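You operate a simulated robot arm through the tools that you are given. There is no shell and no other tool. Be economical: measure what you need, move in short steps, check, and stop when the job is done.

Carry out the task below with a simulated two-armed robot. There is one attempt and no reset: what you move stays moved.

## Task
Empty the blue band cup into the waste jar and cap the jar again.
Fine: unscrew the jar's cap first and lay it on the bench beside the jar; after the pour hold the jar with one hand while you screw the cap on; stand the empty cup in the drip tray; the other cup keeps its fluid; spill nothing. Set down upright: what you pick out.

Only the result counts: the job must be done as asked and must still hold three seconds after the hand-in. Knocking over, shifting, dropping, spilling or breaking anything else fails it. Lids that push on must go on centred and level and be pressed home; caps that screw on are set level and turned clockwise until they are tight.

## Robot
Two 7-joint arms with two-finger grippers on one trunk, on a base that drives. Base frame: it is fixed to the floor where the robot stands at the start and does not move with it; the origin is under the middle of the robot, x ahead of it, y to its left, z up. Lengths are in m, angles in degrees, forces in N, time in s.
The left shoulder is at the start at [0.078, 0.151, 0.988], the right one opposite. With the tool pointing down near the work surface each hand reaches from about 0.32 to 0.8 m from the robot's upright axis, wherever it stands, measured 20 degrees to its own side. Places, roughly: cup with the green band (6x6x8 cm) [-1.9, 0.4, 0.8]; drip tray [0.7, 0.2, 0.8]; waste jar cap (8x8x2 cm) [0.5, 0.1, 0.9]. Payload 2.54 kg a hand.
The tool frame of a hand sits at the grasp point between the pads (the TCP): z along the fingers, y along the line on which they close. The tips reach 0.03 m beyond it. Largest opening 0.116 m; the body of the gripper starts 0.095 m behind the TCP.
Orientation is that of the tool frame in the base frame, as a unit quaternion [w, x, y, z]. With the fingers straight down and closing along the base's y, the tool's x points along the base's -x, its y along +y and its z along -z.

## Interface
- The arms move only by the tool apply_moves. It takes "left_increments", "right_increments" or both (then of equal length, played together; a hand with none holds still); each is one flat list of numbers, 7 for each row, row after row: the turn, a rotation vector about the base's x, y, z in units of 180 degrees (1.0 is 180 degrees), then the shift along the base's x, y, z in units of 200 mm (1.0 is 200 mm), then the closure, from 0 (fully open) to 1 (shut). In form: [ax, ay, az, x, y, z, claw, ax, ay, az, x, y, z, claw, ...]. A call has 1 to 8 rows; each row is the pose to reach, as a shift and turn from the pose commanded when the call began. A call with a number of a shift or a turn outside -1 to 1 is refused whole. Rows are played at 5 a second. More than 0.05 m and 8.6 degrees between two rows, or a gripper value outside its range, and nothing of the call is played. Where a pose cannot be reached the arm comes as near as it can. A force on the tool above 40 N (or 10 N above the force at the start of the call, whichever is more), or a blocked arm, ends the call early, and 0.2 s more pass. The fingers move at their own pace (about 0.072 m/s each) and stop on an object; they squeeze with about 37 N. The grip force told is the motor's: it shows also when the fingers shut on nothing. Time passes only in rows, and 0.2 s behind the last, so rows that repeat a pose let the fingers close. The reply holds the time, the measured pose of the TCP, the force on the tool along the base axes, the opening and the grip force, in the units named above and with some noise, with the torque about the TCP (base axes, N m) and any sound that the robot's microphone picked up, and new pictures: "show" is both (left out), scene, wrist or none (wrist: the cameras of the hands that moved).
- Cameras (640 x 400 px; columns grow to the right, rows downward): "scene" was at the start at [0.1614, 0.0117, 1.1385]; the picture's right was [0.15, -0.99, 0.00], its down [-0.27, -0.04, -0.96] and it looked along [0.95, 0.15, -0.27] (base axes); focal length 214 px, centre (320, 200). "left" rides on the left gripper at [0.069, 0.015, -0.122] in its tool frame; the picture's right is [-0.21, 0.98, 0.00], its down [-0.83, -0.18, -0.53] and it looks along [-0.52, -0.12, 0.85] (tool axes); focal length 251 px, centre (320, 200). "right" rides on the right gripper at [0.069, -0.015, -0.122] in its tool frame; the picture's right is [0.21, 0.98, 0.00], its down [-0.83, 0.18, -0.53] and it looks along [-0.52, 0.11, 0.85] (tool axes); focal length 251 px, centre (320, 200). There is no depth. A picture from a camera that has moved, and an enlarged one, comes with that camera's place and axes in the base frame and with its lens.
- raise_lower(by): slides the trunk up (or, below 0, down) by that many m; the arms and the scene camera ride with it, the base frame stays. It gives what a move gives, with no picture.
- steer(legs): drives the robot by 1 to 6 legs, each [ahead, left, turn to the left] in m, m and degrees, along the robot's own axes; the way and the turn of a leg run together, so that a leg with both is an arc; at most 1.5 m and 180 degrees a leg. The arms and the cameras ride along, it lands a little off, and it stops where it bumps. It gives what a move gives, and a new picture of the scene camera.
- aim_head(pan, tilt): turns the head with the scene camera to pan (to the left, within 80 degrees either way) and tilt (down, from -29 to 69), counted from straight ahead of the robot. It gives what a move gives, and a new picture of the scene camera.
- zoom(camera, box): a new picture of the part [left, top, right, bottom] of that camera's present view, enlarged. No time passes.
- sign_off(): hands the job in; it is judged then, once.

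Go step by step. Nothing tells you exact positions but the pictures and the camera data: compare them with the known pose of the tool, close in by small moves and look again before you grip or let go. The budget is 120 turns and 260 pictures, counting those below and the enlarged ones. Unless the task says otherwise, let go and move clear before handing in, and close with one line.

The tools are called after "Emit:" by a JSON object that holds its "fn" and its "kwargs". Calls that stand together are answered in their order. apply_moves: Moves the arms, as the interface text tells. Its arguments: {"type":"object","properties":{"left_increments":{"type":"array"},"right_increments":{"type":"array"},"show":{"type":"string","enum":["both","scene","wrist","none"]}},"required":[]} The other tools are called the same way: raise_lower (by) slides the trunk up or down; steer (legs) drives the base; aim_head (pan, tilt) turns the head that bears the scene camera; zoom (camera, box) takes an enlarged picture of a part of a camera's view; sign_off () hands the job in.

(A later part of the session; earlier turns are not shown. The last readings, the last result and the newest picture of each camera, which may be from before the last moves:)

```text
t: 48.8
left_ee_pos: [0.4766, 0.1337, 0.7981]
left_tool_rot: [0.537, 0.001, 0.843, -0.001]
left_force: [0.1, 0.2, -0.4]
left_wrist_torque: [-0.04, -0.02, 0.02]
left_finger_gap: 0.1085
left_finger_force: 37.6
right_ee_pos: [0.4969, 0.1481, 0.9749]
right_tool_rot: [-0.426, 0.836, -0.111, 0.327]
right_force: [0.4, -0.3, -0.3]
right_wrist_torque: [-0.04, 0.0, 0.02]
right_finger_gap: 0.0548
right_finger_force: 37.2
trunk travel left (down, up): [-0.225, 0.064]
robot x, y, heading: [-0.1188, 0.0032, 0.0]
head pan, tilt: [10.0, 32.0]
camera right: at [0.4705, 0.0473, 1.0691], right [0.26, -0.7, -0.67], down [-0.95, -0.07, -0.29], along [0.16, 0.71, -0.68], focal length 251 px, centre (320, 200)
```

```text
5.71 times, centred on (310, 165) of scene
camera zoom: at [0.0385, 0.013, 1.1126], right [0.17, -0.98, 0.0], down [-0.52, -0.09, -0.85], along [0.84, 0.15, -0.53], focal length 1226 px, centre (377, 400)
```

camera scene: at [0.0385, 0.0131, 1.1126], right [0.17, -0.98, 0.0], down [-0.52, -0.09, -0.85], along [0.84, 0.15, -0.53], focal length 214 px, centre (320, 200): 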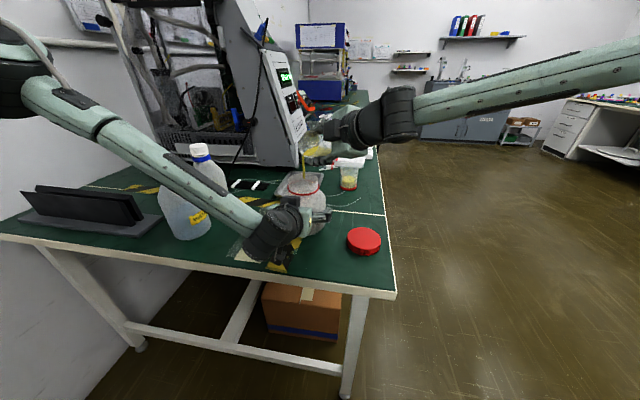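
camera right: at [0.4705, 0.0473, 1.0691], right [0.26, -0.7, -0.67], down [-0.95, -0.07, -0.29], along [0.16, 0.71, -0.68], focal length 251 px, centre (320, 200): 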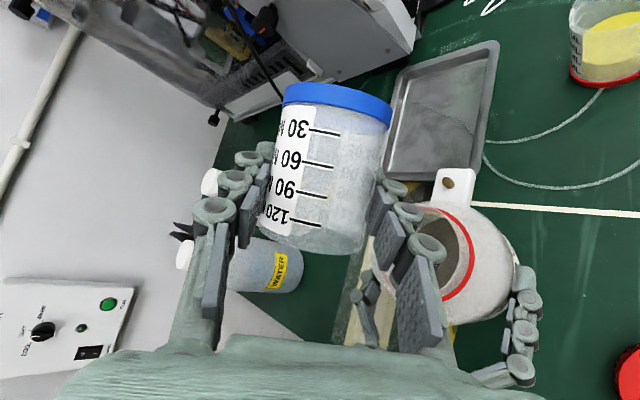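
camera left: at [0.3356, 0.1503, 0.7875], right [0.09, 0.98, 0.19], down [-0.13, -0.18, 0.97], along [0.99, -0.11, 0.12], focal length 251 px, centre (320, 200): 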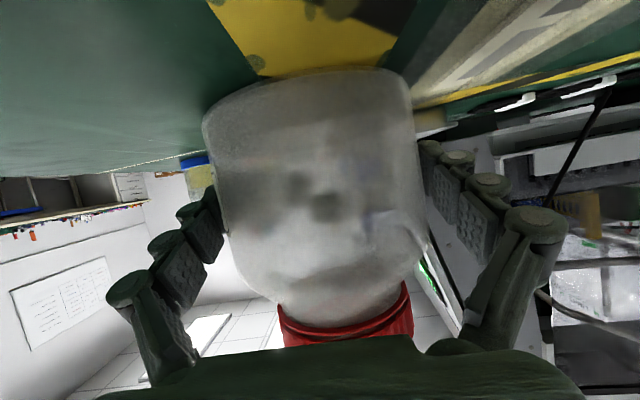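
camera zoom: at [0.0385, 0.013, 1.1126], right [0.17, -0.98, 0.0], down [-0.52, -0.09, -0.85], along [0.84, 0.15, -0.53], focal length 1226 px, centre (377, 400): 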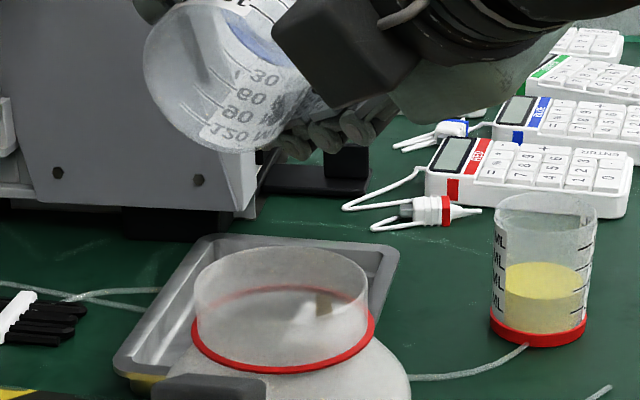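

The cup is empty. I'll roll it back upright over the jar.

Emit:
{"fn": "apply_moves", "kwargs": {"right_increments": [0.0285, 0.0285, -0.0188, 0.01, -0.015, 0, 1, 0.057, 0.057, -0.0376, 0.02, -0.03, 0, 1, 0.0855, 0.0855, -0.0564, 0.03, -0.045, 0, 1, 0.114, 0.114, -0.0752, 0.04, -0.06, 0, 1, 0.1425, 0.1425, -0.094, 0.05, -0.08, 0, 1, 0.171, 0.171, -0.1128, 0.06, -0.1, 0, 1, 0.1995, 0.1995, -0.1316, 0.07, -0.12, 0, 1, 0.228, 0.228, -0.1504, 0.08, -0.14, 0, 1], "show": "none"}}

Emit:
{"fn": "apply_moves", "kwargs": {"right_increments": [0.0285, 0.0285, -0.0188, 0, 0, 0, 1, 0.057, 0.057, -0.0376, 0, 0, 0, 1, 0.0855, 0.0855, -0.0564, 0, 0, 0, 1, 0.114, 0.114, -0.0752, 0, 0, 0, 1, 0.1425, 0.1425, -0.094, 0, 0, 0, 1, 0.171, 0.171, -0.1128, 0, 0, 0, 1, 0.1995, 0.1995, -0.1316, 0, 0, 0, 1]}}

Emit:
{"fn": "zoom", "kwargs": {"camera": "scene", "box": [250, 110, 400, 240]}}

```text
t: 50.6
left_ee_pos: [0.4766, 0.1348, 0.7989]
left_tool_rot: [0.537, 0.001, 0.843, -0.002]
left_force: [0.3, 0.0, 0.5]
left_wrist_torque: [-0.04, -0.01, -0.01]
left_finger_gap: 0.1087
left_finger_force: 37.1
right_ee_pos: [0.5132, 0.1182, 0.9747]
right_tool_rot: [-0.534, 0.65, -0.538, 0.051]
right_force: [-0.2, 0.3, -0.5]
right_wrist_torque: [0.01, 0.02, 0.01]
right_finger_gap: 0.0548
right_finger_force: 37.2
trunk travel left (down, up): [-0.225, 0.064]
robot x, y, heading: [-0.1209, 0.0019, -0.1]
head pan, tilt: [10.0, 32.0]
```

```text
t: 52.2
left_ee_pos: [0.4773, 0.1354, 0.7987]
left_tool_rot: [0.538, 0.0, 0.843, -0.001]
left_force: [-0.2, 1.1, -0.1]
left_wrist_torque: [-0.03, 0.0, -0.02]
left_finger_gap: 0.1091
left_finger_force: 37.2
right_ee_pos: [0.5119, 0.1205, 0.9741]
right_tool_rot: [0.496, -0.321, 0.78, 0.205]
right_force: [0.3, 0.0, 0.5]
right_wrist_torque: [-0.04, 0.02, 0.01]
right_finger_gap: 0.0549
right_finger_force: 36.9
trunk travel left (down, up): [-0.225, 0.064]
robot x, y, heading: [-0.1178, -0.0015, 0.1]
head pan, tilt: [10.0, 32.0]
camera scene: at [0.0385, 0.0131, 1.1126], right [0.17, -0.98, 0.0], down [-0.52, -0.09, -0.85], along [0.84, 0.15, -0.53], focal length 214 px, centre (320, 200)
camera right: at [0.424, 0.0104, 0.963], right [-0.75, 0.63, -0.19], down [-0.22, 0.03, 0.97], along [0.62, 0.78, 0.12], focal length 251 px, centre (320, 200)
```

scene: 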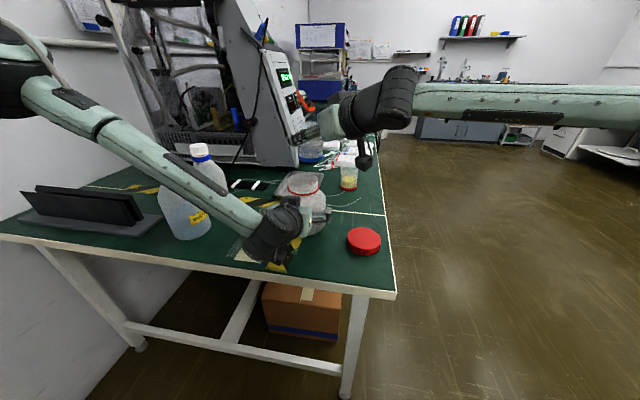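
right: 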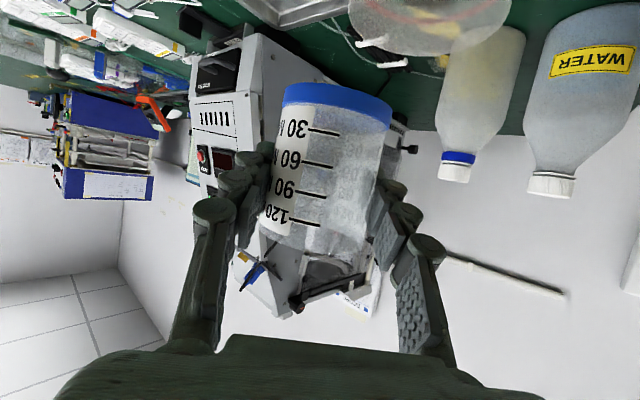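

```text
3.08 times, centred on (325, 175) of scene
camera zoom: at [0.0385, 0.0131, 1.1126], right [0.17, -0.98, 0.0], down [-0.52, -0.09, -0.85], along [0.84, 0.15, -0.53], focal length 660 px, centre (305, 277)
```

zoom: 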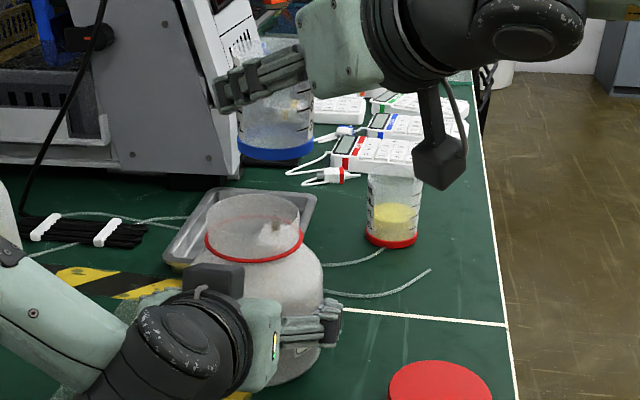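

The cup is empty and upright. I'll move it over the tray, yawing 15° to keep the hand clear of the jar.

Emit:
{"fn": "apply_moves", "kwargs": {"right_increments": [0, 0, 0.0208, 0.13, 0.06, 0, 1, 0, 0, 0.0416, 0.26, 0.12, 0, 1, 0, 0, 0.0624, 0.4, 0.18, 0, 1, 0, 0, 0.0833, 0.53, 0.25, -0.05, 1, 0, 0, 0.0833, 0.66, 0.31, -0.12, 1, 0, 0, 0.0833, 0.79, 0.3725, -0.2, 1]}}

Emit:
{"fn": "zoom", "kwargs": {"camera": "scene", "box": [250, 110, 400, 240]}}

```text
t: 53.6
left_ee_pos: [0.4755, 0.1338, 0.7991]
left_tool_rot: [0.537, 0.0, 0.844, -0.001]
left_force: [0.2, 0.2, 0.5]
left_wrist_torque: [-0.04, 0.0, 0.0]
left_finger_gap: 0.1087
left_finger_force: 36.8
right_ee_pos: [0.5914, 0.1583, 0.9751]
right_tool_rot: [0.474, -0.396, 0.744, 0.253]
right_force: [0.4, 0.0, -1.3]
right_wrist_torque: [-0.01, -0.04, 0.01]
right_finger_gap: 0.0546
right_finger_force: 37.1
right hand out of reach, approached as far as the arm can: row 4, 5, 6
trunk travel left (down, up): [-0.225, 0.064]
robot x, y, heading: [-0.1187, 0.0022, 0.2]
head pan, tilt: [10.0, 32.0]
camera scene: at [0.0385, 0.0131, 1.1126], right [0.17, -0.98, 0.0], down [-0.52, -0.09, -0.85], along [0.84, 0.15, -0.53], focal length 214 px, centre (320, 200)
camera right: at [0.5264, 0.0325, 0.963], right [-0.86, 0.47, -0.19], down [-0.22, -0.01, 0.97], along [0.45, 0.88, 0.11], focal length 251 px, centre (320, 200)
```

scene: 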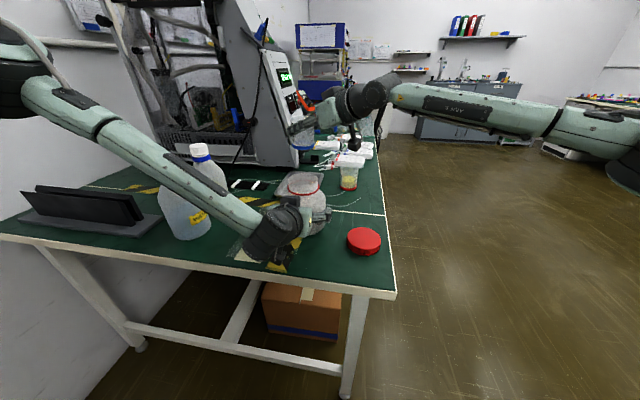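
right: 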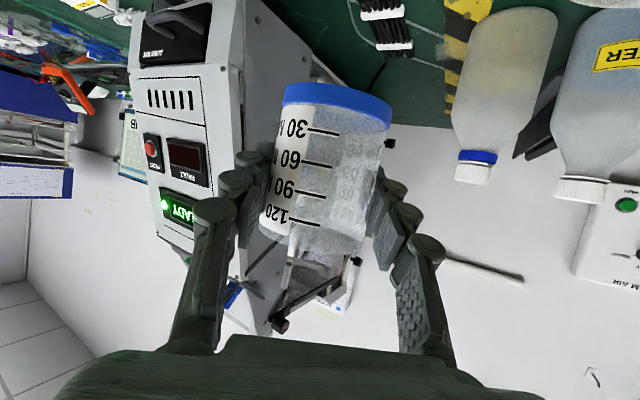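

```text
3.08 times, centred on (325, 175) of scene
camera zoom: at [0.0385, 0.0131, 1.1126], right [0.17, -0.98, 0.0], down [-0.52, -0.09, -0.85], along [0.84, 0.15, -0.53], focal length 660 px, centre (305, 277)
```

zoom: 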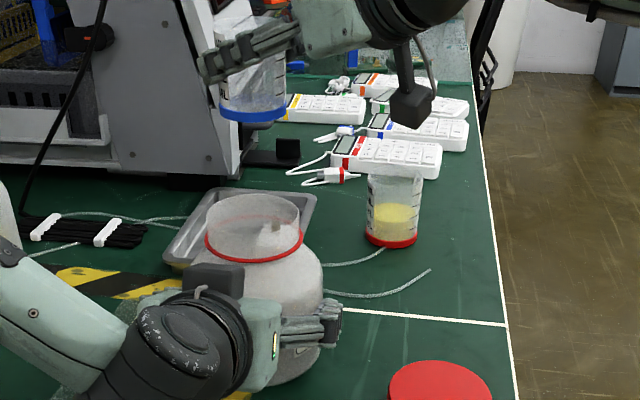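

The tray is just out of reach from here. I'll release the jar, withdraw the left hand and drive forward.

Emit:
{"fn": "apply_moves", "kwargs": {"left_increments": [0, 0, 0, 0, 0, 0, 0, 0, 0, 0, 0, 0, 0, 0, 0, 0, 0, -0.15, 0, 0.07, 0, 0, 0, 0, -0.3, 0, 0.14, 0, 0, 0, 0, -0.45, 0, 0.21, 0, 0, 0, 0, -0.6, 0, 0.28, 0, 0, 0, 0, -0.6, 0, 0.5, 0, 0, 0, 0, -0.6, 0, 0.72, 0]}}

```text
t: 55.4
left_ee_pos: [0.3929, 0.1149, 0.9561]
left_tool_rot: [0.538, 0.0, 0.843, 0.0]
left_force: [-0.8, 1.3, -1.1]
left_wrist_torque: [-0.02, -0.02, 0.03]
left_finger_gap: 0.1163
left_finger_force: 0.0
left hand out of reach, approached as far as the arm can: row 5, 6, 7, 8
right_ee_pos: [0.5912, 0.1574, 0.9765]
right_tool_rot: [0.474, -0.397, 0.744, 0.253]
right_force: [0.1, -0.1, -0.1]
right_wrist_torque: [-0.01, 0.0, -0.03]
right_finger_gap: 0.0546
right_finger_force: 37.2
trunk travel left (down, up): [-0.225, 0.064]
robot x, y, heading: [-0.1203, -0.0033, -0.1]
head pan, tilt: [10.0, 32.0]
camera scene: at [0.0378, 0.0131, 1.1127], right [0.17, -0.98, 0.0], down [-0.52, -0.09, -0.85], along [0.84, 0.15, -0.53], focal length 214 px, centre (320, 200)
camera left: at [0.2526, 0.1309, 0.9458], right [0.09, 0.98, 0.19], down [-0.13, -0.18, 0.97], along [0.99, -0.11, 0.11], focal length 251 px, centre (320, 200)
```

scene: 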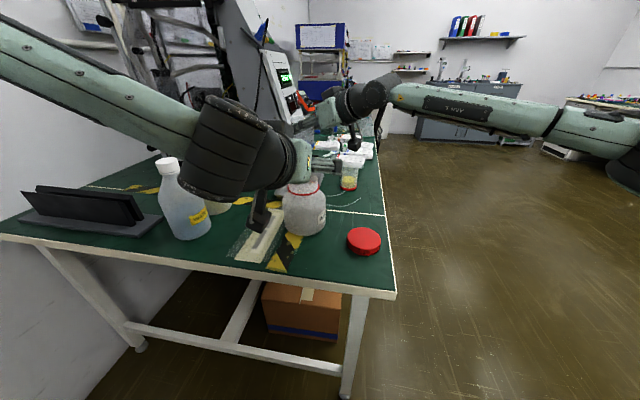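
left: 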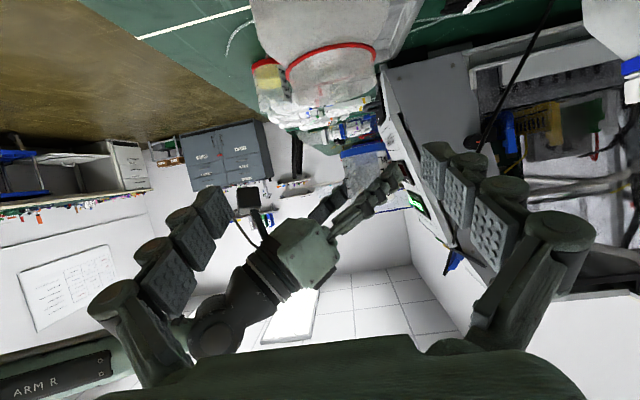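

The jar is free and undisturbed. I'll raise the left hand, turn it back to pointing down, and get it out of the way before driving.

Emit:
{"fn": "apply_moves", "kwargs": {"left_increments": [0, 0.0451, 0, 0, 0.06, 0.1, 0, 0, 0.0902, 0, 0, 0.12, 0.2, 0, 0, 0.1353, 0, 0, 0.18, 0.3, 0, 0, 0.1804, 0, 0, 0.24, 0.4, 0, 0, 0.2255, 0, 0, 0.3, 0.5, 0, 0, 0.2706, 0, 0, 0.36, 0.6, 0, 0, 0.3157, 0, 0, 0.42, 0.7, 0, 0, 0.361, 0, 0, 0.45, 0.75, 0], "show": "scene"}}

Emit:
{"fn": "steer", "kwargs": {"legs": [[0.13, 0, 0]]}}

```text
t: 57.2
left_ee_pos: [0.3964, 0.204, 1.1074]
left_tool_rot: [-0.001, 0.001, 1.0, -0.001]
left_force: [-0.4, -0.7, 0.5]
left_wrist_torque: [0.01, 0.04, -0.01]
left_finger_gap: 0.1163
left_finger_force: 0.0
right_ee_pos: [0.591, 0.1575, 0.9744]
right_tool_rot: [0.474, -0.397, 0.744, 0.254]
right_force: [0.6, 1.1, 0.2]
right_wrist_torque: [0.04, 0.0, 0.0]
right_finger_gap: 0.0546
right_finger_force: 37.3
trunk travel left (down, up): [-0.225, 0.064]
robot x, y, heading: [-0.118, 0.0009, -0.2]
head pan, tilt: [10.0, 32.0]
camera scene: at [0.039, 0.0131, 1.1124], right [0.17, -0.98, 0.0], down [-0.52, -0.09, -0.85], along [0.83, 0.15, -0.53], focal length 214 px, centre (320, 200)
```

scene: 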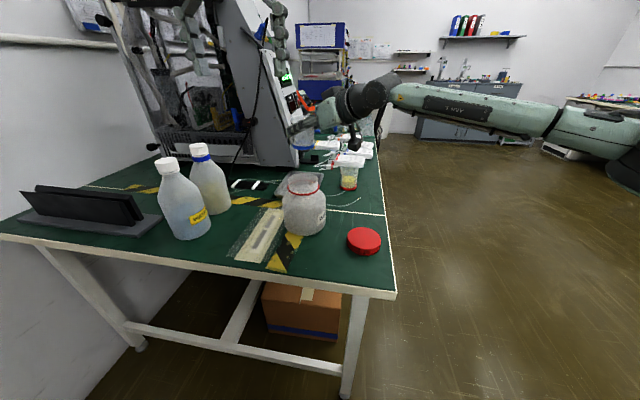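

```text
t: 58.5
left_ee_pos: [0.5279, 0.2063, 1.1061]
left_tool_rot: [0.001, -0.003, 1.0, 0.0]
left_force: [1.0, -0.7, -0.9]
left_wrist_torque: [0.02, 0.05, 0.0]
left_finger_gap: 0.1162
left_finger_force: 0.0
right_ee_pos: [0.7232, 0.1605, 0.9751]
right_tool_rot: [0.472, -0.399, 0.743, 0.255]
right_force: [-0.5, -0.4, -0.9]
right_wrist_torque: [0.0, -0.02, 0.02]
right_finger_gap: 0.0546
right_finger_force: 36.9
trunk travel left (down, up): [-0.225, 0.064]
robot x, y, heading: [0.0125, 0.0005, 0.4]
head pan, tilt: [10.0, 32.0]
camera scene: at [0.1701, 0.014, 1.1125], right [0.18, -0.98, 0.0], down [-0.52, -0.09, -0.85], along [0.83, 0.15, -0.53], focal length 214 px, centre (320, 200)
```

scene: 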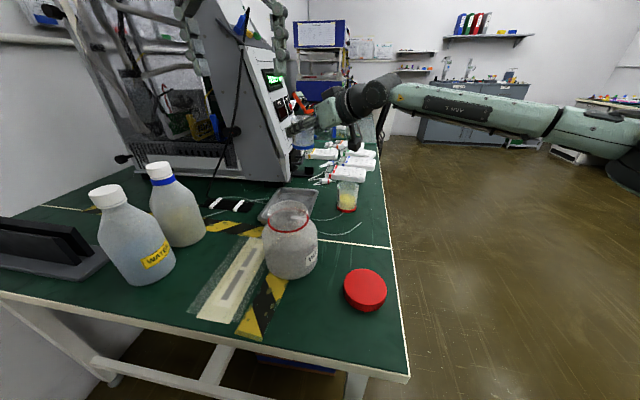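

The base is now about 13 cm forward and everything is intact. I'll position the cup above the tray centre and start lowering.

Emit:
{"fn": "apply_moves", "kwargs": {"right_increments": [0, 0, 0, -0.09, 0.06, 0, 1, 0, 0, 0, -0.18, 0.12, 0, 1, 0, 0, 0, -0.26, 0.17, -0.05, 1, 0, 0, 0, -0.26, 0.17, -0.25, 1, 0, 0, 0, -0.26, 0.17, -0.45, 1, 0, 0, 0, -0.26, 0.17, -0.58, 1]}}

Emit:
{"fn": "zoom", "kwargs": {"camera": "scene", "box": [230, 130, 390, 250]}}

```text
t: 59.9
left_ee_pos: [0.5264, 0.2058, 1.1069]
left_tool_rot: [0.0, -0.003, 1.0, 0.0]
left_force: [0.4, 0.5, -0.1]
left_wrist_torque: [0.0, -0.02, 0.01]
left_finger_gap: 0.1158
left_finger_force: 0.1
right_ee_pos: [0.6684, 0.1958, 0.858]
right_tool_rot: [0.473, -0.399, 0.743, 0.255]
right_force: [-0.5, -0.2, 0.5]
right_wrist_torque: [-0.02, 0.01, 0.02]
right_finger_gap: 0.0547
right_finger_force: 37.3
trunk travel left (down, up): [-0.225, 0.064]
robot x, y, heading: [0.012, 0.0002, 0.3]
head pan, tilt: [10.0, 32.0]
camera scene: at [0.1696, 0.0139, 1.1126], right [0.18, -0.98, 0.0], down [-0.52, -0.09, -0.85], along [0.83, 0.15, -0.53], focal length 214 px, centre (320, 200)
camera right: at [0.6038, 0.0702, 0.8473], right [-0.86, 0.46, -0.19], down [-0.22, -0.01, 0.97], along [0.45, 0.89, 0.12], focal length 251 px, centre (320, 200)
```

scene: 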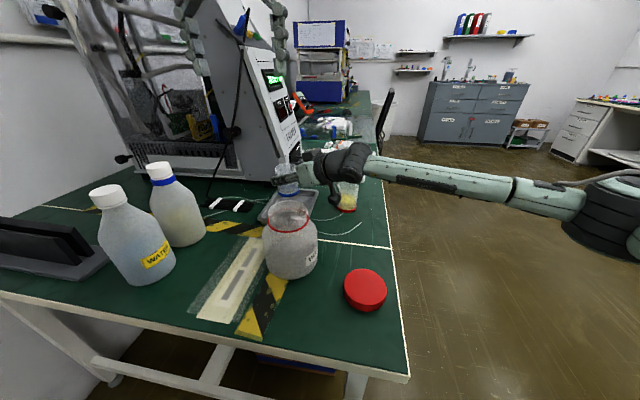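
right: 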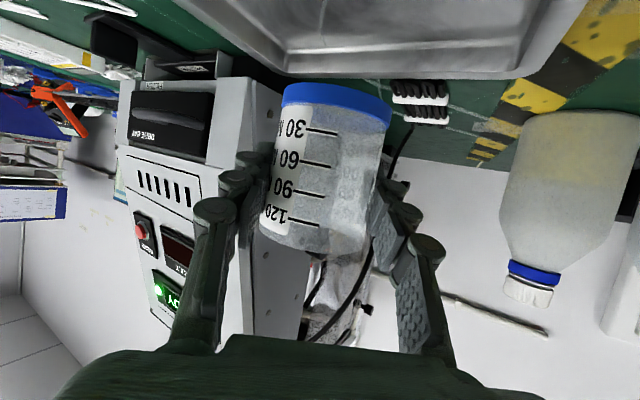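

```text
3.33 times, centred on (310, 190) of scene
camera zoom: at [0.1696, 0.0139, 1.1126], right [0.18, -0.98, 0.0], down [-0.52, -0.09, -0.85], along [0.83, 0.15, -0.53], focal length 715 px, centre (353, 233)
```

zoom: 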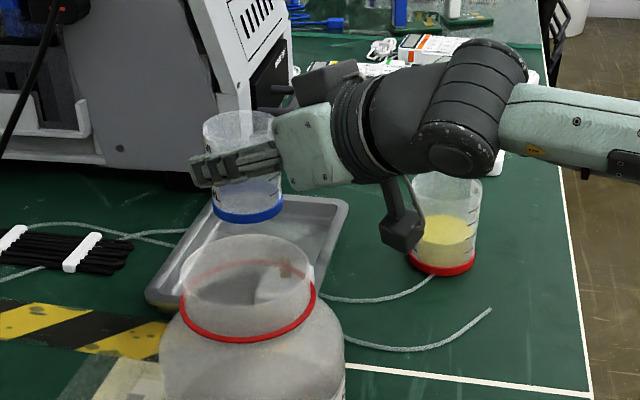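

The landing point is inside the tray. I'll lower gently until contact.

Emit:
{"fn": "apply_moves", "kwargs": {"right_increments": [0, 0, 0, 0, 0, -0.1, 1, 0, 0, 0, 0, 0, -0.17, 1, 0, 0, 0, 0, 0, -0.2, 1, 0, 0, 0, 0, 0, -0.22, 1, 0, 0, 0, 0, 0, -0.235, 1], "show": "none"}}

Emit:
{"fn": "zoom", "kwargs": {"camera": "scene", "box": [260, 150, 340, 220]}}

```text
t: 61.1
left_ee_pos: [0.5266, 0.2057, 1.1074]
left_tool_rot: [0.001, -0.003, 1.0, -0.001]
left_force: [-0.1, -0.2, -1.0]
left_wrist_torque: [0.02, 0.03, 0.05]
left_finger_gap: 0.1158
left_finger_force: 0.1
right_ee_pos: [0.6685, 0.1951, 0.812]
right_tool_rot: [0.473, -0.398, 0.743, 0.254]
right_force: [-0.2, 0.3, 0.2]
right_wrist_torque: [0.02, 0.01, 0.0]
right_finger_gap: 0.0546
right_finger_force: 37.1
trunk travel left (down, up): [-0.225, 0.064]
robot x, y, heading: [0.0117, 0.0036, -0.1]
head pan, tilt: [10.0, 32.0]
```

```text
5.71 times, centred on (300, 185) of scene
camera zoom: at [0.1695, 0.0139, 1.1126], right [0.18, -0.98, 0.0], down [-0.52, -0.09, -0.85], along [0.83, 0.15, -0.53], focal length 1226 px, centre (434, 286)
```

zoom: 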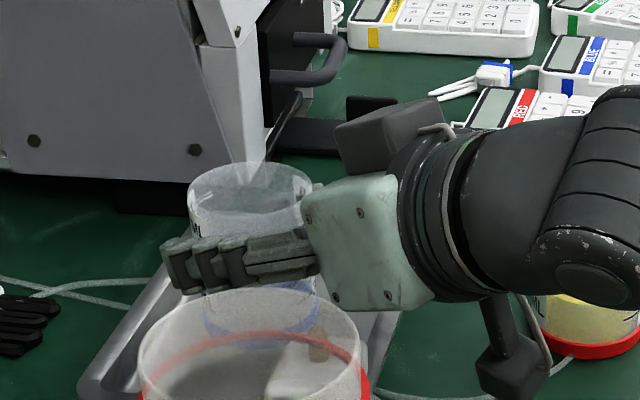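

Emit:
{"fn": "apply_moves", "kwargs": {"right_increments": [0, 0, 0, 0, 0, -0.015, 1, 0, 0, 0, 0, 0, -0.03, 1, 0, 0, 0, 0, 0, -0.04, 1, 0, 0, 0, 0, 0, -0.05, 1, 0, 0, 0, 0, 0, -0.055, 1], "show": "none"}}

```text
t: 62.3
left_ee_pos: [0.5263, 0.2068, 1.1081]
left_tool_rot: [0.0, -0.003, 1.0, 0.0]
left_force: [1.1, 0.6, 0.2]
left_wrist_torque: [-0.01, 0.02, -0.02]
left_finger_gap: 0.1158
left_finger_force: 0.1
right_ee_pos: [0.6696, 0.1955, 0.8031]
right_tool_rot: [0.474, -0.398, 0.743, 0.254]
right_force: [2.9, -1.7, 6.8]
right_wrist_torque: [-0.46, 0.77, 0.32]
right_finger_gap: 0.0544
right_finger_force: 37.9
trunk travel left (down, up): [-0.225, 0.064]
robot x, y, heading: [0.0099, -0.0025, 0.1]
head pan, tilt: [10.0, 32.0]
```

Contact at 7 N. I'll release and back straight out along the finger axis.

Emit:
{"fn": "apply_moves", "kwargs": {"right_increments": [0, 0, 0, 0, 0, 0, 0.3, 0, 0, 0, 0, 0, 0, 0.3, 0, 0, 0, 0, 0, 0, 0.3, 0, 0, 0, -0.045, -0.0785, 0.0425, 0.3, 0, 0, 0, -0.09, -0.157, 0.085, 0.3, 0, 0, 0, -0.18, -0.314, 0.17, 0.3, 0, 0, 0, -0.27, -0.471, 0.26, 0.3, 0, 0, 0, -0.3, -0.55, 0.4, 0.3]}}

Emit:
{"fn": "zoom", "kwargs": {"camera": "scene", "box": [230, 130, 390, 250]}}

```text
t: 64.1
left_ee_pos: [0.5264, 0.2068, 1.1074]
left_tool_rot: [0.001, -0.004, 1.0, 0.0]
left_force: [0.7, -0.4, -0.1]
left_wrist_torque: [0.01, 0.03, -0.01]
left_finger_gap: 0.1158
left_finger_force: 0.0
right_ee_pos: [0.6078, 0.0824, 0.8799]
right_tool_rot: [0.472, -0.4, 0.743, 0.255]
right_force: [-0.2, 0.9, 0.5]
right_wrist_torque: [0.01, 0.02, 0.02]
right_finger_gap: 0.081
right_finger_force: 0.0
trunk travel left (down, up): [-0.225, 0.064]
robot x, y, heading: [0.0103, 0.0014, 0.4]
head pan, tilt: [10.0, 32.0]
camera scene: at [0.1693, 0.0139, 1.1126], right [0.18, -0.98, 0.0], down [-0.52, -0.09, -0.85], along [0.83, 0.15, -0.53], focal length 214 px, centre (320, 200)
camera right: at [0.5433, -0.043, 0.8685], right [-0.87, 0.46, -0.19], down [-0.22, -0.01, 0.97], along [0.45, 0.89, 0.11], focal length 251 px, centre (320, 200)
```

scene: 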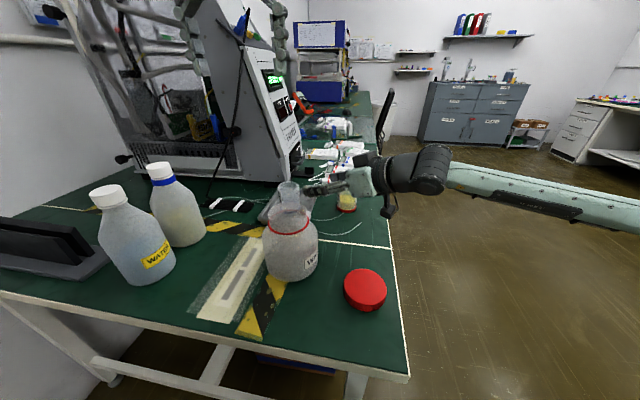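
right: 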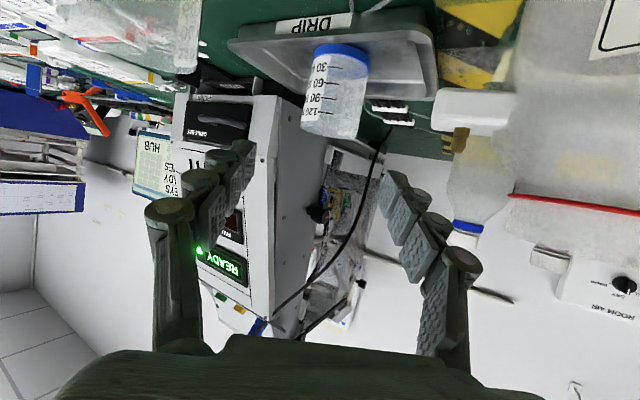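

```text
3.33 times, centred on (310, 190) of scene
camera zoom: at [0.1693, 0.0139, 1.1126], right [0.18, -0.98, 0.0], down [-0.52, -0.09, -0.85], along [0.83, 0.15, -0.53], focal length 715 px, centre (353, 233)
```

zoom: 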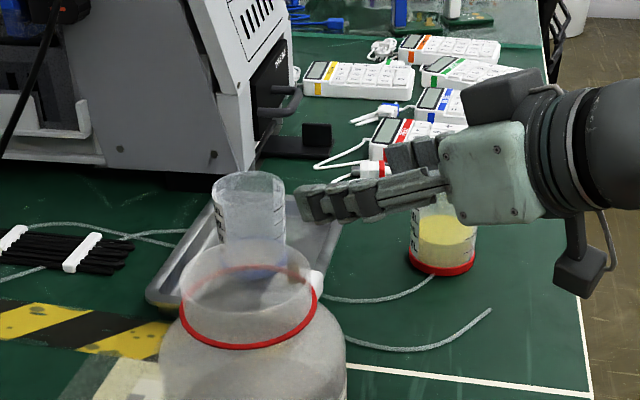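

The cup stands upright in the drip tray and the red-band cup is untouched. Next I'll retract the right hand up and back to pointing down, then drive back.

Emit:
{"fn": "apply_moves", "kwargs": {"right_increments": [0, 0, -0.0417, -0.05, -0.09, 0.1, 0.2, 0, 0, -0.0833, -0.1, -0.18, 0.2, 0.2, 0, 0, -0.125, -0.15, -0.27, 0.3, 0.2, 0, 0, -0.1667, -0.2, -0.36, 0.4, 0.2, 0, 0, -0.2083, -0.25, -0.45, 0.45, 0.2, 0, 0, -0.25, -0.3, -0.54, 0.5, 0.2, 0, 0, -0.2917, -0.35, -0.63, 0.55, 0.2, 0, 0, -0.3333, -0.4, -0.7, 0.6, 0.2], "show": "none"}}

Emit:
{"fn": "apply_moves", "kwargs": {"right_increments": [0, 0.0451, 0, 0, 0, 0, 0.2, 0, 0.0902, 0, 0, 0, 0, 0.2, 0, 0.1353, 0, 0, 0, 0, 0.2, 0, 0.1804, 0, 0, 0, 0, 0.2, 0, 0.2255, 0, 0, 0, 0, 0.2, 0, 0.2706, 0, 0, 0, 0, 0.2, 0, 0.3157, 0, 0, 0, 0, 0.2, 0, 0.361, 0, 0, 0, 0, 0.2], "show": "none"}}

Emit:
{"fn": "steer", "kwargs": {"legs": [[-0.13, 0, 0]]}}

```text
t: 65.9
left_ee_pos: [0.5267, 0.2065, 1.1078]
left_tool_rot: [0.0, -0.003, 1.0, -0.001]
left_force: [-0.1, 0.9, 0.0]
left_wrist_torque: [0.01, 0.0, 0.03]
left_finger_gap: 0.1159
left_finger_force: 0.1
right_ee_pos: [0.528, -0.0543, 1.0052]
right_tool_rot: [0.537, 0.027, 0.843, -0.017]
right_force: [-0.8, -0.2, 0.0]
right_wrist_torque: [-0.01, 0.05, 0.01]
right_finger_gap: 0.0928
right_finger_force: 0.0
trunk travel left (down, up): [-0.225, 0.064]
robot x, y, heading: [0.0114, -0.0001, 0.3]
head pan, tilt: [10.0, 32.0]
```

```text
t: 67.7
left_ee_pos: [0.5275, 0.2075, 1.1074]
left_tool_rot: [0.0, -0.002, 1.0, 0.0]
left_force: [0.3, -0.1, -0.8]
left_wrist_torque: [0.03, -0.02, -0.03]
left_finger_gap: 0.1162
left_finger_force: 0.0
right_ee_pos: [0.5301, -0.0562, 1.0016]
right_tool_rot: [-0.001, 0.013, 1.0, -0.027]
right_force: [-0.3, -0.2, 0.3]
right_wrist_torque: [-0.02, 0.04, 0.01]
right_finger_gap: 0.0929
right_finger_force: 0.0
trunk travel left (down, up): [-0.225, 0.064]
robot x, y, heading: [0.0108, -0.0006, 0.1]
head pan, tilt: [10.0, 32.0]
```

```text
t: 69.0
left_ee_pos: [0.3954, 0.2057, 1.1092]
left_tool_rot: [0.002, -0.003, 1.0, 0.0]
left_force: [0.0, 0.0, -0.8]
left_wrist_torque: [0.02, 0.0, -0.01]
left_finger_gap: 0.116
left_finger_force: 0.0
right_ee_pos: [0.3989, -0.0562, 1.0037]
right_tool_rot: [0.0, 0.014, 1.0, -0.027]
right_force: [-0.6, -0.2, -0.1]
right_wrist_torque: [0.0, -0.03, 0.02]
right_finger_gap: 0.0926
right_finger_force: 0.1
trunk travel left (down, up): [-0.225, 0.064]
robot x, y, heading: [-0.1188, 0.0004, 0.1]
head pan, tilt: [10.0, 32.0]
camera scene: at [0.0384, 0.0134, 1.1128], right [0.18, -0.98, 0.0], down [-0.52, -0.09, -0.85], along [0.84, 0.15, -0.53], focal length 214 px, centre (320, 200)
```

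scene: 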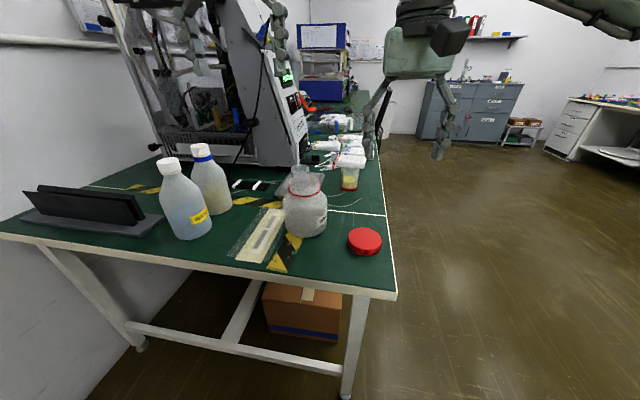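

The base is back. Together, the left hand returns to its tilted pre-grasp in front of the jar and the right hand levels up above the cap.

Emit:
{"fn": "apply_moves", "kwargs": {"left_increments": [0, -0.03125, 0, -0.009, -0.045, -0.109, 0, 0, -0.0625, 0, -0.018, -0.09, -0.2175, 0, 0, -0.09375, 0, -0.027, -0.135, -0.326, 0, 0, -0.125, 0, -0.036, -0.18, -0.435, 0, 0, -0.15625, 0, -0.045, -0.226, -0.544, 0, 0, -0.1875, 0, -0.054, -0.271, -0.6525, 0, 0, -0.21875, 0, -0.063, -0.316, -0.761, 0, 0, -0.25, 0, -0.072, -0.361, -0.87, 0], "right_increments": [0.002, 0, 0.001, 0.02, 0.023, 0, 0.1, 0.004, 0, 0.002, 0.04, 0.046, -0.05, 0.1, 0.006, 0, 0.003, 0.06, 0.069, -0.12, 0.1, 0.008, 0, 0.004, 0.08, 0.092, -0.2, 0.1, 0.01, 0, 0.005, 0.1, 0.115, -0.28, 0.1, 0.012, 0, 0.006, 0.12, 0.138, -0.36, 0.1, 0.014, 0, 0.0075, 0.14, 0.161, -0.44, 0.1, 0.0172, 0, 0.0089, 0.158, 0.184, -0.5, 0.1]}}

Emit:
{"fn": "zoom", "kwargs": {"camera": "left", "box": [220, 0, 420, 200]}}

Emit:
{"fn": "zoom", "kwargs": {"camera": "right", "box": [220, 40, 420, 240]}}

```text
t: 70.8
left_ee_pos: [0.3824, 0.1322, 0.9318]
left_tool_rot: [0.383, -0.002, 0.924, -0.002]
left_force: [-0.3, -0.2, 0.2]
left_wrist_torque: [-0.01, -0.01, -0.01]
left_finger_gap: 0.1155
left_finger_force: 0.0
right_ee_pos: [0.4297, -0.0171, 0.9016]
right_tool_rot: [0.0, 0.0, 1.0, -0.001]
right_force: [-0.2, -0.7, -0.7]
right_wrist_torque: [-0.02, 0.03, -0.02]
right_finger_gap: 0.1044
right_finger_force: 0.1
trunk travel left (down, up): [-0.225, 0.064]
robot x, y, heading: [-0.1182, -0.0019, 0.1]
head pan, tilt: [10.0, 32.0]
camera scene: at [0.0395, 0.0136, 1.1125], right [0.18, -0.98, 0.0], down [-0.52, -0.09, -0.85], along [0.83, 0.15, -0.53], focal length 214 px, centre (320, 200)
camera right: at [0.3615, -0.0332, 1.023], right [-0.22, 0.98, 0.0], down [0.83, 0.18, 0.53], along [0.52, 0.11, -0.85], focal length 251 px, centre (320, 200)
camera left: at [0.2467, 0.1489, 0.9689], right [0.15, 0.98, 0.15], down [0.21, -0.18, 0.96], along [0.97, -0.11, -0.23], focal length 251 px, centre (320, 200)
```

scene: 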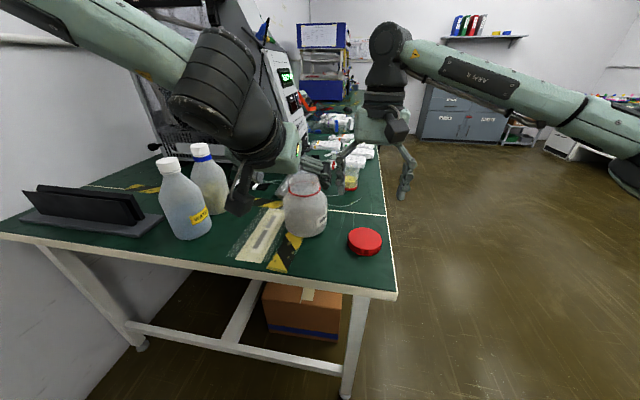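
right: 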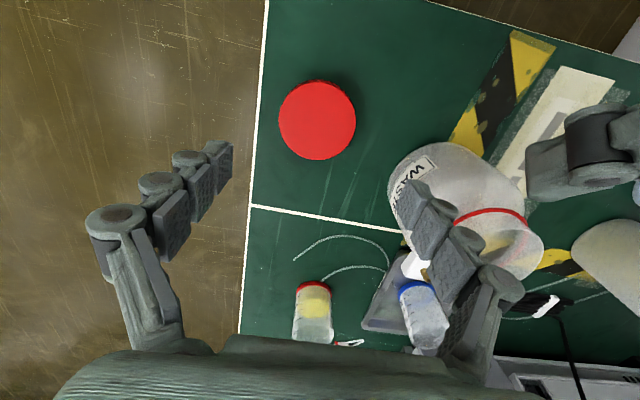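
left: 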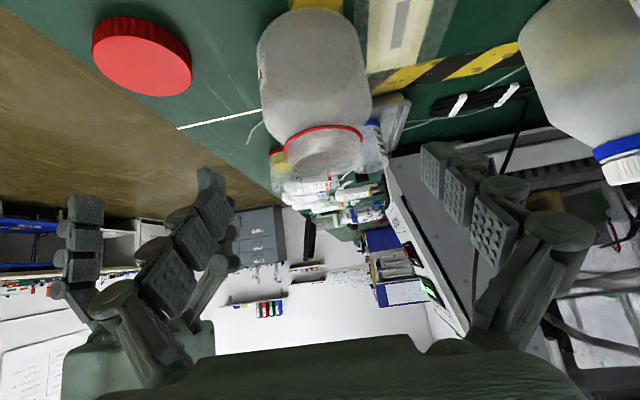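

```text
2.00 times, centred on (320, 100) of left
camera zoom: at [0.2467, 0.1489, 0.9689], right [0.15, 0.98, 0.15], down [0.21, -0.18, 0.96], along [0.97, -0.11, -0.23], focal length 503 px, centre (320, 400)
```

zoom: 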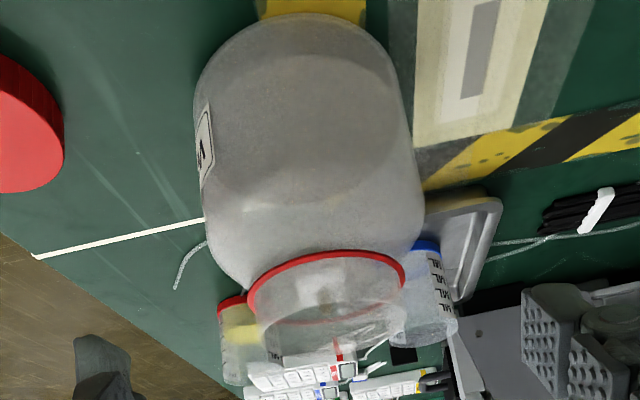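

```text
2.00 times, centred on (320, 140) of right
camera zoom: at [0.3615, -0.0332, 1.023], right [-0.22, 0.98, 0.0], down [0.83, 0.18, 0.53], along [0.52, 0.11, -0.85], focal length 503 px, centre (320, 320)
```

zoom: 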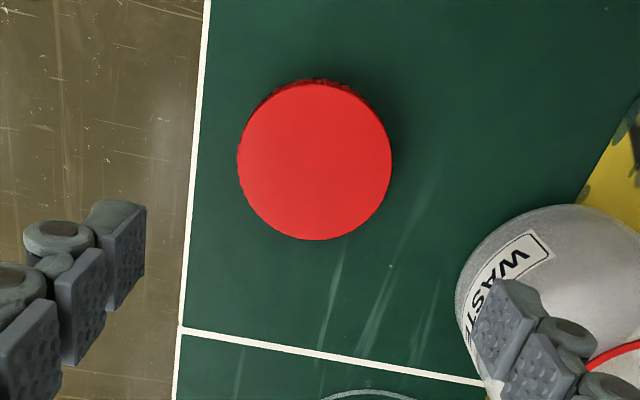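

The jar has settled at about (0.480, 0.1315), and the cap sits at about (0.4275, −0.0225). I'll slide the left hand around the jar again with the corrected y.

Emit:
{"fn": "apply_moves", "kwargs": {"left_increments": [0, 0, 0, 0.12, -0.01, -0.2, 0, 0, 0, 0, 0.23, -0.01, -0.42, 0, 0, 0, 0, 0.35, -0.01, -0.54, 0, 0, 0, 0, 0.465, -0.01, -0.66, 0, 0, -0.037, 0, 0.465, -0.01, -0.66, 0, 0, -0.074, 0, 0.465, -0.01, -0.66, 0, 0, -0.111, 0, 0.465, -0.01, -0.66, 0], "show": "wrist"}}

```text
t: 72.4
left_ee_pos: [0.4766, 0.1325, 0.8015]
left_tool_rot: [0.539, -0.002, 0.842, -0.002]
left_force: [0.0, 0.4, -0.3]
left_wrist_torque: [0.01, -0.02, -0.03]
left_finger_gap: 0.1161
left_finger_force: 0.1
right_ee_pos: [0.43, -0.0173, 0.9021]
right_tool_rot: [0.0, 0.0, 1.0, 0.0]
right_force: [0.4, 0.7, -0.5]
right_wrist_torque: [0.01, 0.01, 0.0]
right_finger_gap: 0.1045
right_finger_force: 0.1
trunk travel left (down, up): [-0.225, 0.064]
robot x, y, heading: [-0.1232, -0.0014, 0.2]
head pan, tilt: [10.0, 32.0]
camera left: at [0.3357, 0.148, 0.7905], right [0.09, 0.98, 0.19], down [-0.14, -0.18, 0.97], along [0.99, -0.11, 0.12], focal length 251 px, centre (320, 200)
```

left: 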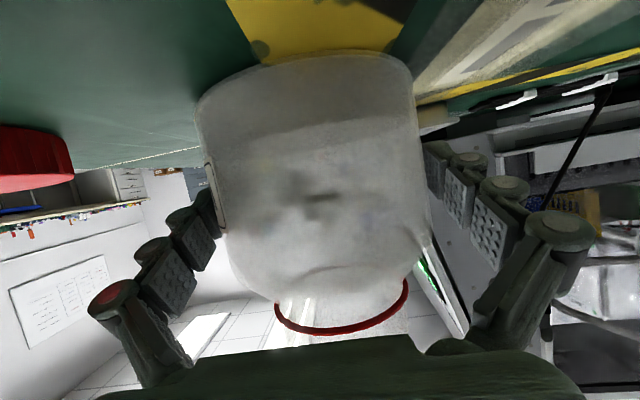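

The left fingers surround the jar without contact. I'll close them, and descend the right hand around the cap at the same time.

Emit:
{"fn": "apply_moves", "kwargs": {"left_increments": [0, 0, 0, 0, 0, 0, 1, 0, 0, 0, 0, 0, 0, 1, 0, 0, 0, 0, 0, 0, 1, 0, 0, 0, 0, 0, 0, 1, 0, 0, 0, 0, 0, 0, 1, 0, 0, 0, 0, 0, 0, 1], "right_increments": [0, 0, 0, -0.01, -0.02, -0.12, 0.17, 0, 0, 0, -0.015, -0.022, -0.25, 0.17, 0, 0, 0, -0.015, -0.022, -0.38, 0.17, 0, 0, 0, -0.015, -0.022, -0.5, 0.17, 0, 0, 0, -0.015, -0.022, -0.56, 0.17, 0, 0, 0, -0.015, -0.022, -0.605, 0.17]}}

Emit:
{"fn": "zoom", "kwargs": {"camera": "scene", "box": [270, 170, 430, 280]}}

```text
t: 73.8
left_ee_pos: [0.4759, 0.132, 0.8014]
left_tool_rot: [0.537, -0.002, 0.843, -0.001]
left_force: [-4.5, 3.5, 5.1]
left_wrist_torque: [0.3, -0.19, 0.23]
left_finger_gap: 0.1081
left_finger_force: 36.2
right_ee_pos: [0.4265, -0.0249, 0.7815]
right_tool_rot: [0.001, 0.0, 1.0, 0.0]
right_force: [-0.5, -0.1, -0.3]
right_wrist_torque: [0.02, -0.01, 0.02]
right_finger_gap: 0.0962
right_finger_force: 0.0
trunk travel left (down, up): [-0.225, 0.064]
robot x, y, heading: [-0.1186, 0.0024, -0.0]
head pan, tilt: [10.0, 32.0]
camera scene: at [0.0382, 0.0135, 1.1128], right [0.18, -0.98, 0.0], down [-0.52, -0.09, -0.85], along [0.84, 0.15, -0.53], focal length 214 px, centre (320, 200)
camera right: at [0.3588, -0.0403, 0.9018], right [-0.22, 0.98, 0.0], down [0.82, 0.18, 0.53], along [0.52, 0.11, -0.84], focal length 251 px, centre (320, 200)
camera left: at [0.3351, 0.1481, 0.7912], right [0.09, 0.98, 0.19], down [-0.14, -0.18, 0.97], along [0.99, -0.11, 0.12], focal length 251 px, centre (320, 200)
```

scene: 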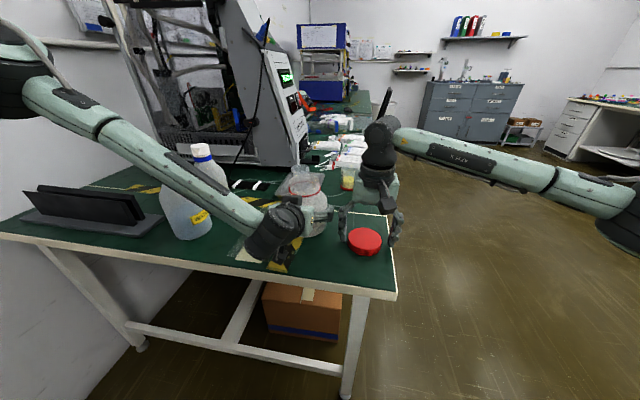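
right: 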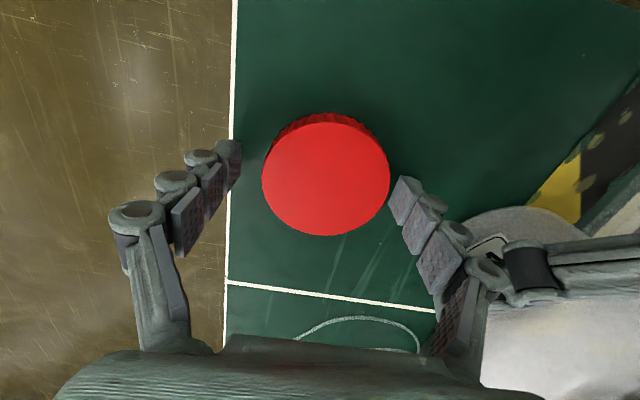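
left: 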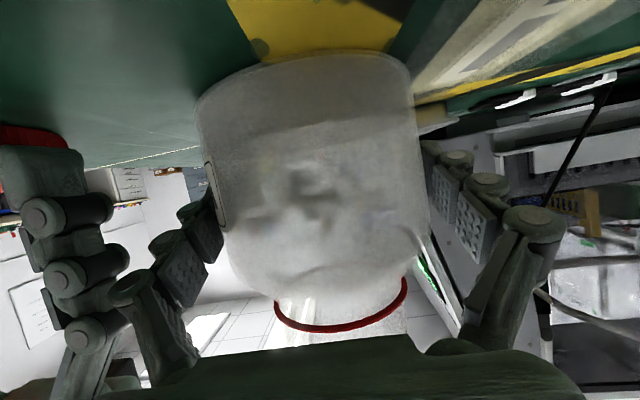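

```text
3.64 times, centred on (350, 225) of scene
camera zoom: at [0.0382, 0.0135, 1.1128], right [0.18, -0.98, 0.0], down [-0.52, -0.09, -0.85], along [0.84, 0.15, -0.53], focal length 780 px, centre (211, 109)
```

zoom: 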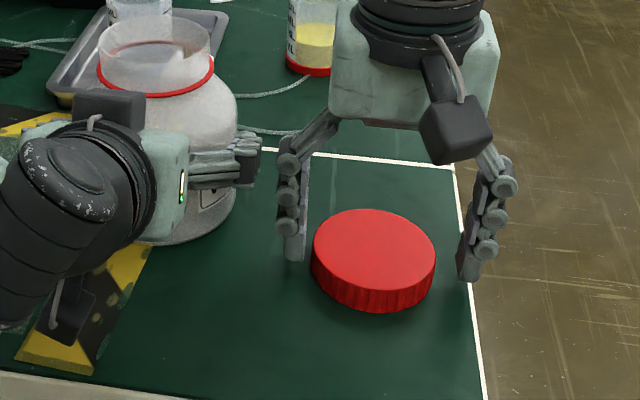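

The cap is about 4 mm nearer to me than the hand centre; I'll adjust and close.

Emit:
{"fn": "apply_moves", "kwargs": {"right_increments": [0, 0, 0, -0.02, 0.008, 0, 0.17, 0, 0, 0, -0.02, 0.008, 0, 1, 0, 0, 0, -0.02, 0.008, 0, 1, 0, 0, 0, -0.02, 0.008, 0, 1], "show": "wrist"}}

```text
t: 74.8
left_ee_pos: [0.475, 0.1317, 0.8026]
left_tool_rot: [0.538, -0.002, 0.843, -0.002]
left_force: [0.0, 3.4, 5.9]
left_wrist_torque: [0.37, -0.31, 0.18]
left_finger_gap: 0.108
left_finger_force: 36.7
right_ee_pos: [0.4228, -0.023, 0.783]
right_tool_rot: [0.001, 0.0, 1.0, 0.0]
right_force: [0.0, -2.2, 6.3]
right_wrist_torque: [-0.19, 0.06, 0.07]
right_finger_gap: 0.0751
right_finger_force: 37.2
trunk travel left (down, up): [-0.225, 0.064]
robot x, y, heading: [-0.1172, -0.003, 0.1]
head pan, tilt: [10.0, 32.0]
camera right: at [0.3549, -0.0387, 0.9027], right [-0.22, 0.98, 0.0], down [0.82, 0.18, 0.54], along [0.52, 0.11, -0.84], focal length 251 px, centre (320, 200)
```

right: 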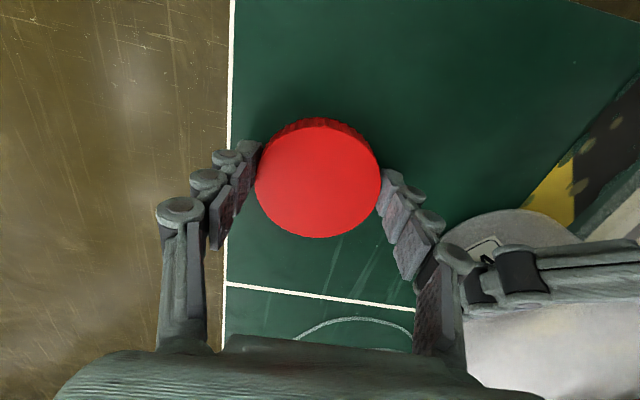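

The cap is gripped square (gap 0.075). I'll lift it and look for the jar neck's exact centre.

Emit:
{"fn": "apply_moves", "kwargs": {"right_increments": [0, 0, 0, 0, 0, 0.1, 1, 0, 0, 0, 0, 0, 0.3, 1, 0, 0, 0, 0, 0, 0.5, 1, 0, 0, 0, 0, 0, 0.7, 1, 0, 0, 0, 0, 0, 0.85, 1], "show": "wrist"}}

Emit:
{"fn": "zoom", "kwargs": {"camera": "right", "box": [380, 140, 580, 320]}}

Emit:
{"fn": "zoom", "kwargs": {"camera": "scene", "box": [270, 150, 350, 220]}}

```text
t: 76.0
left_ee_pos: [0.4747, 0.1327, 0.8036]
left_tool_rot: [0.538, -0.002, 0.843, -0.001]
left_force: [-1.9, 5.2, 8.6]
left_wrist_torque: [0.51, -0.2, 0.01]
left_finger_gap: 0.108
left_finger_force: 36.9
right_ee_pos: [0.4218, -0.0225, 0.9524]
right_tool_rot: [0.001, -0.001, 1.0, -0.001]
right_force: [0.0, -0.5, -0.7]
right_wrist_torque: [0.0, -0.01, 0.02]
right_finger_gap: 0.0751
right_finger_force: 36.0
trunk travel left (down, up): [-0.225, 0.064]
robot x, y, heading: [-0.1213, -0.0005, 0.4]
head pan, tilt: [10.0, 32.0]
camera right: at [0.3532, -0.0377, 1.0734], right [-0.22, 0.98, 0.0], down [0.82, 0.18, 0.53], along [0.52, 0.11, -0.84], focal length 251 px, centre (320, 200)
```

right: 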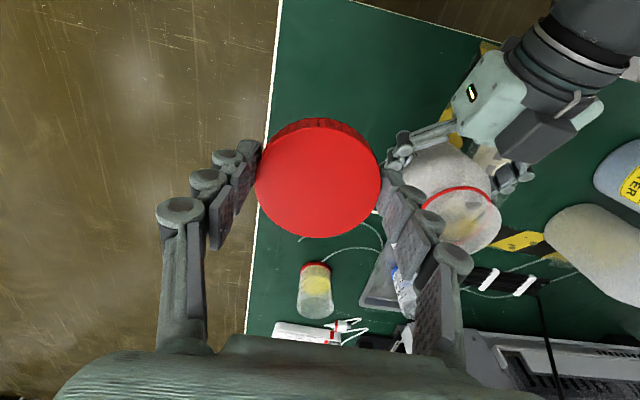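

```text
2.22 times, centred on (480, 230) of right
camera zoom: at [0.3532, -0.0377, 1.0734], right [-0.22, 0.98, 0.0], down [0.82, 0.18, 0.53], along [0.52, 0.11, -0.84], focal length 559 px, centre (-36, 133)
```

zoom: 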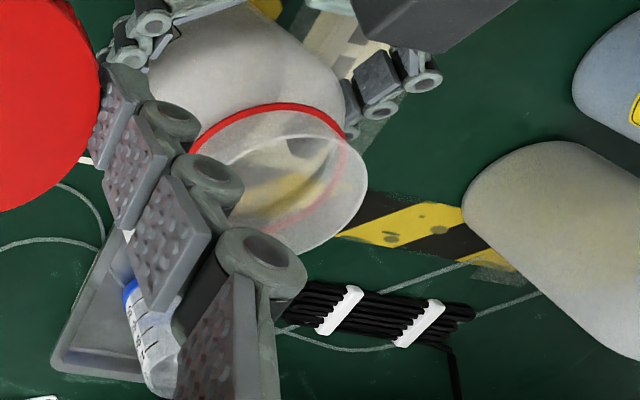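

```text
5.71 times, centred on (310, 185) of scene
camera zoom: at [0.0382, 0.0135, 1.1127], right [0.18, -0.98, 0.0], down [-0.52, -0.09, -0.85], along [0.84, 0.15, -0.53], focal length 1226 px, centre (377, 286)
```

zoom: 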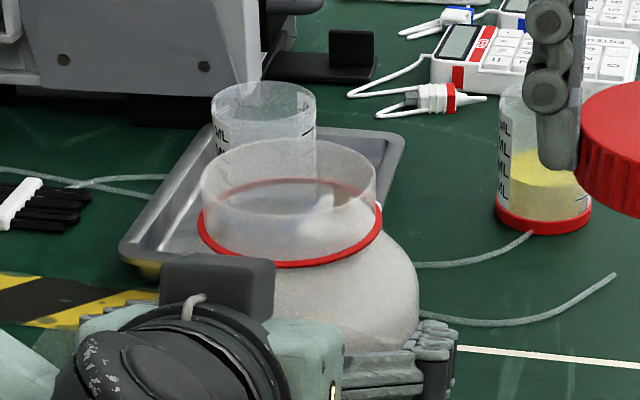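

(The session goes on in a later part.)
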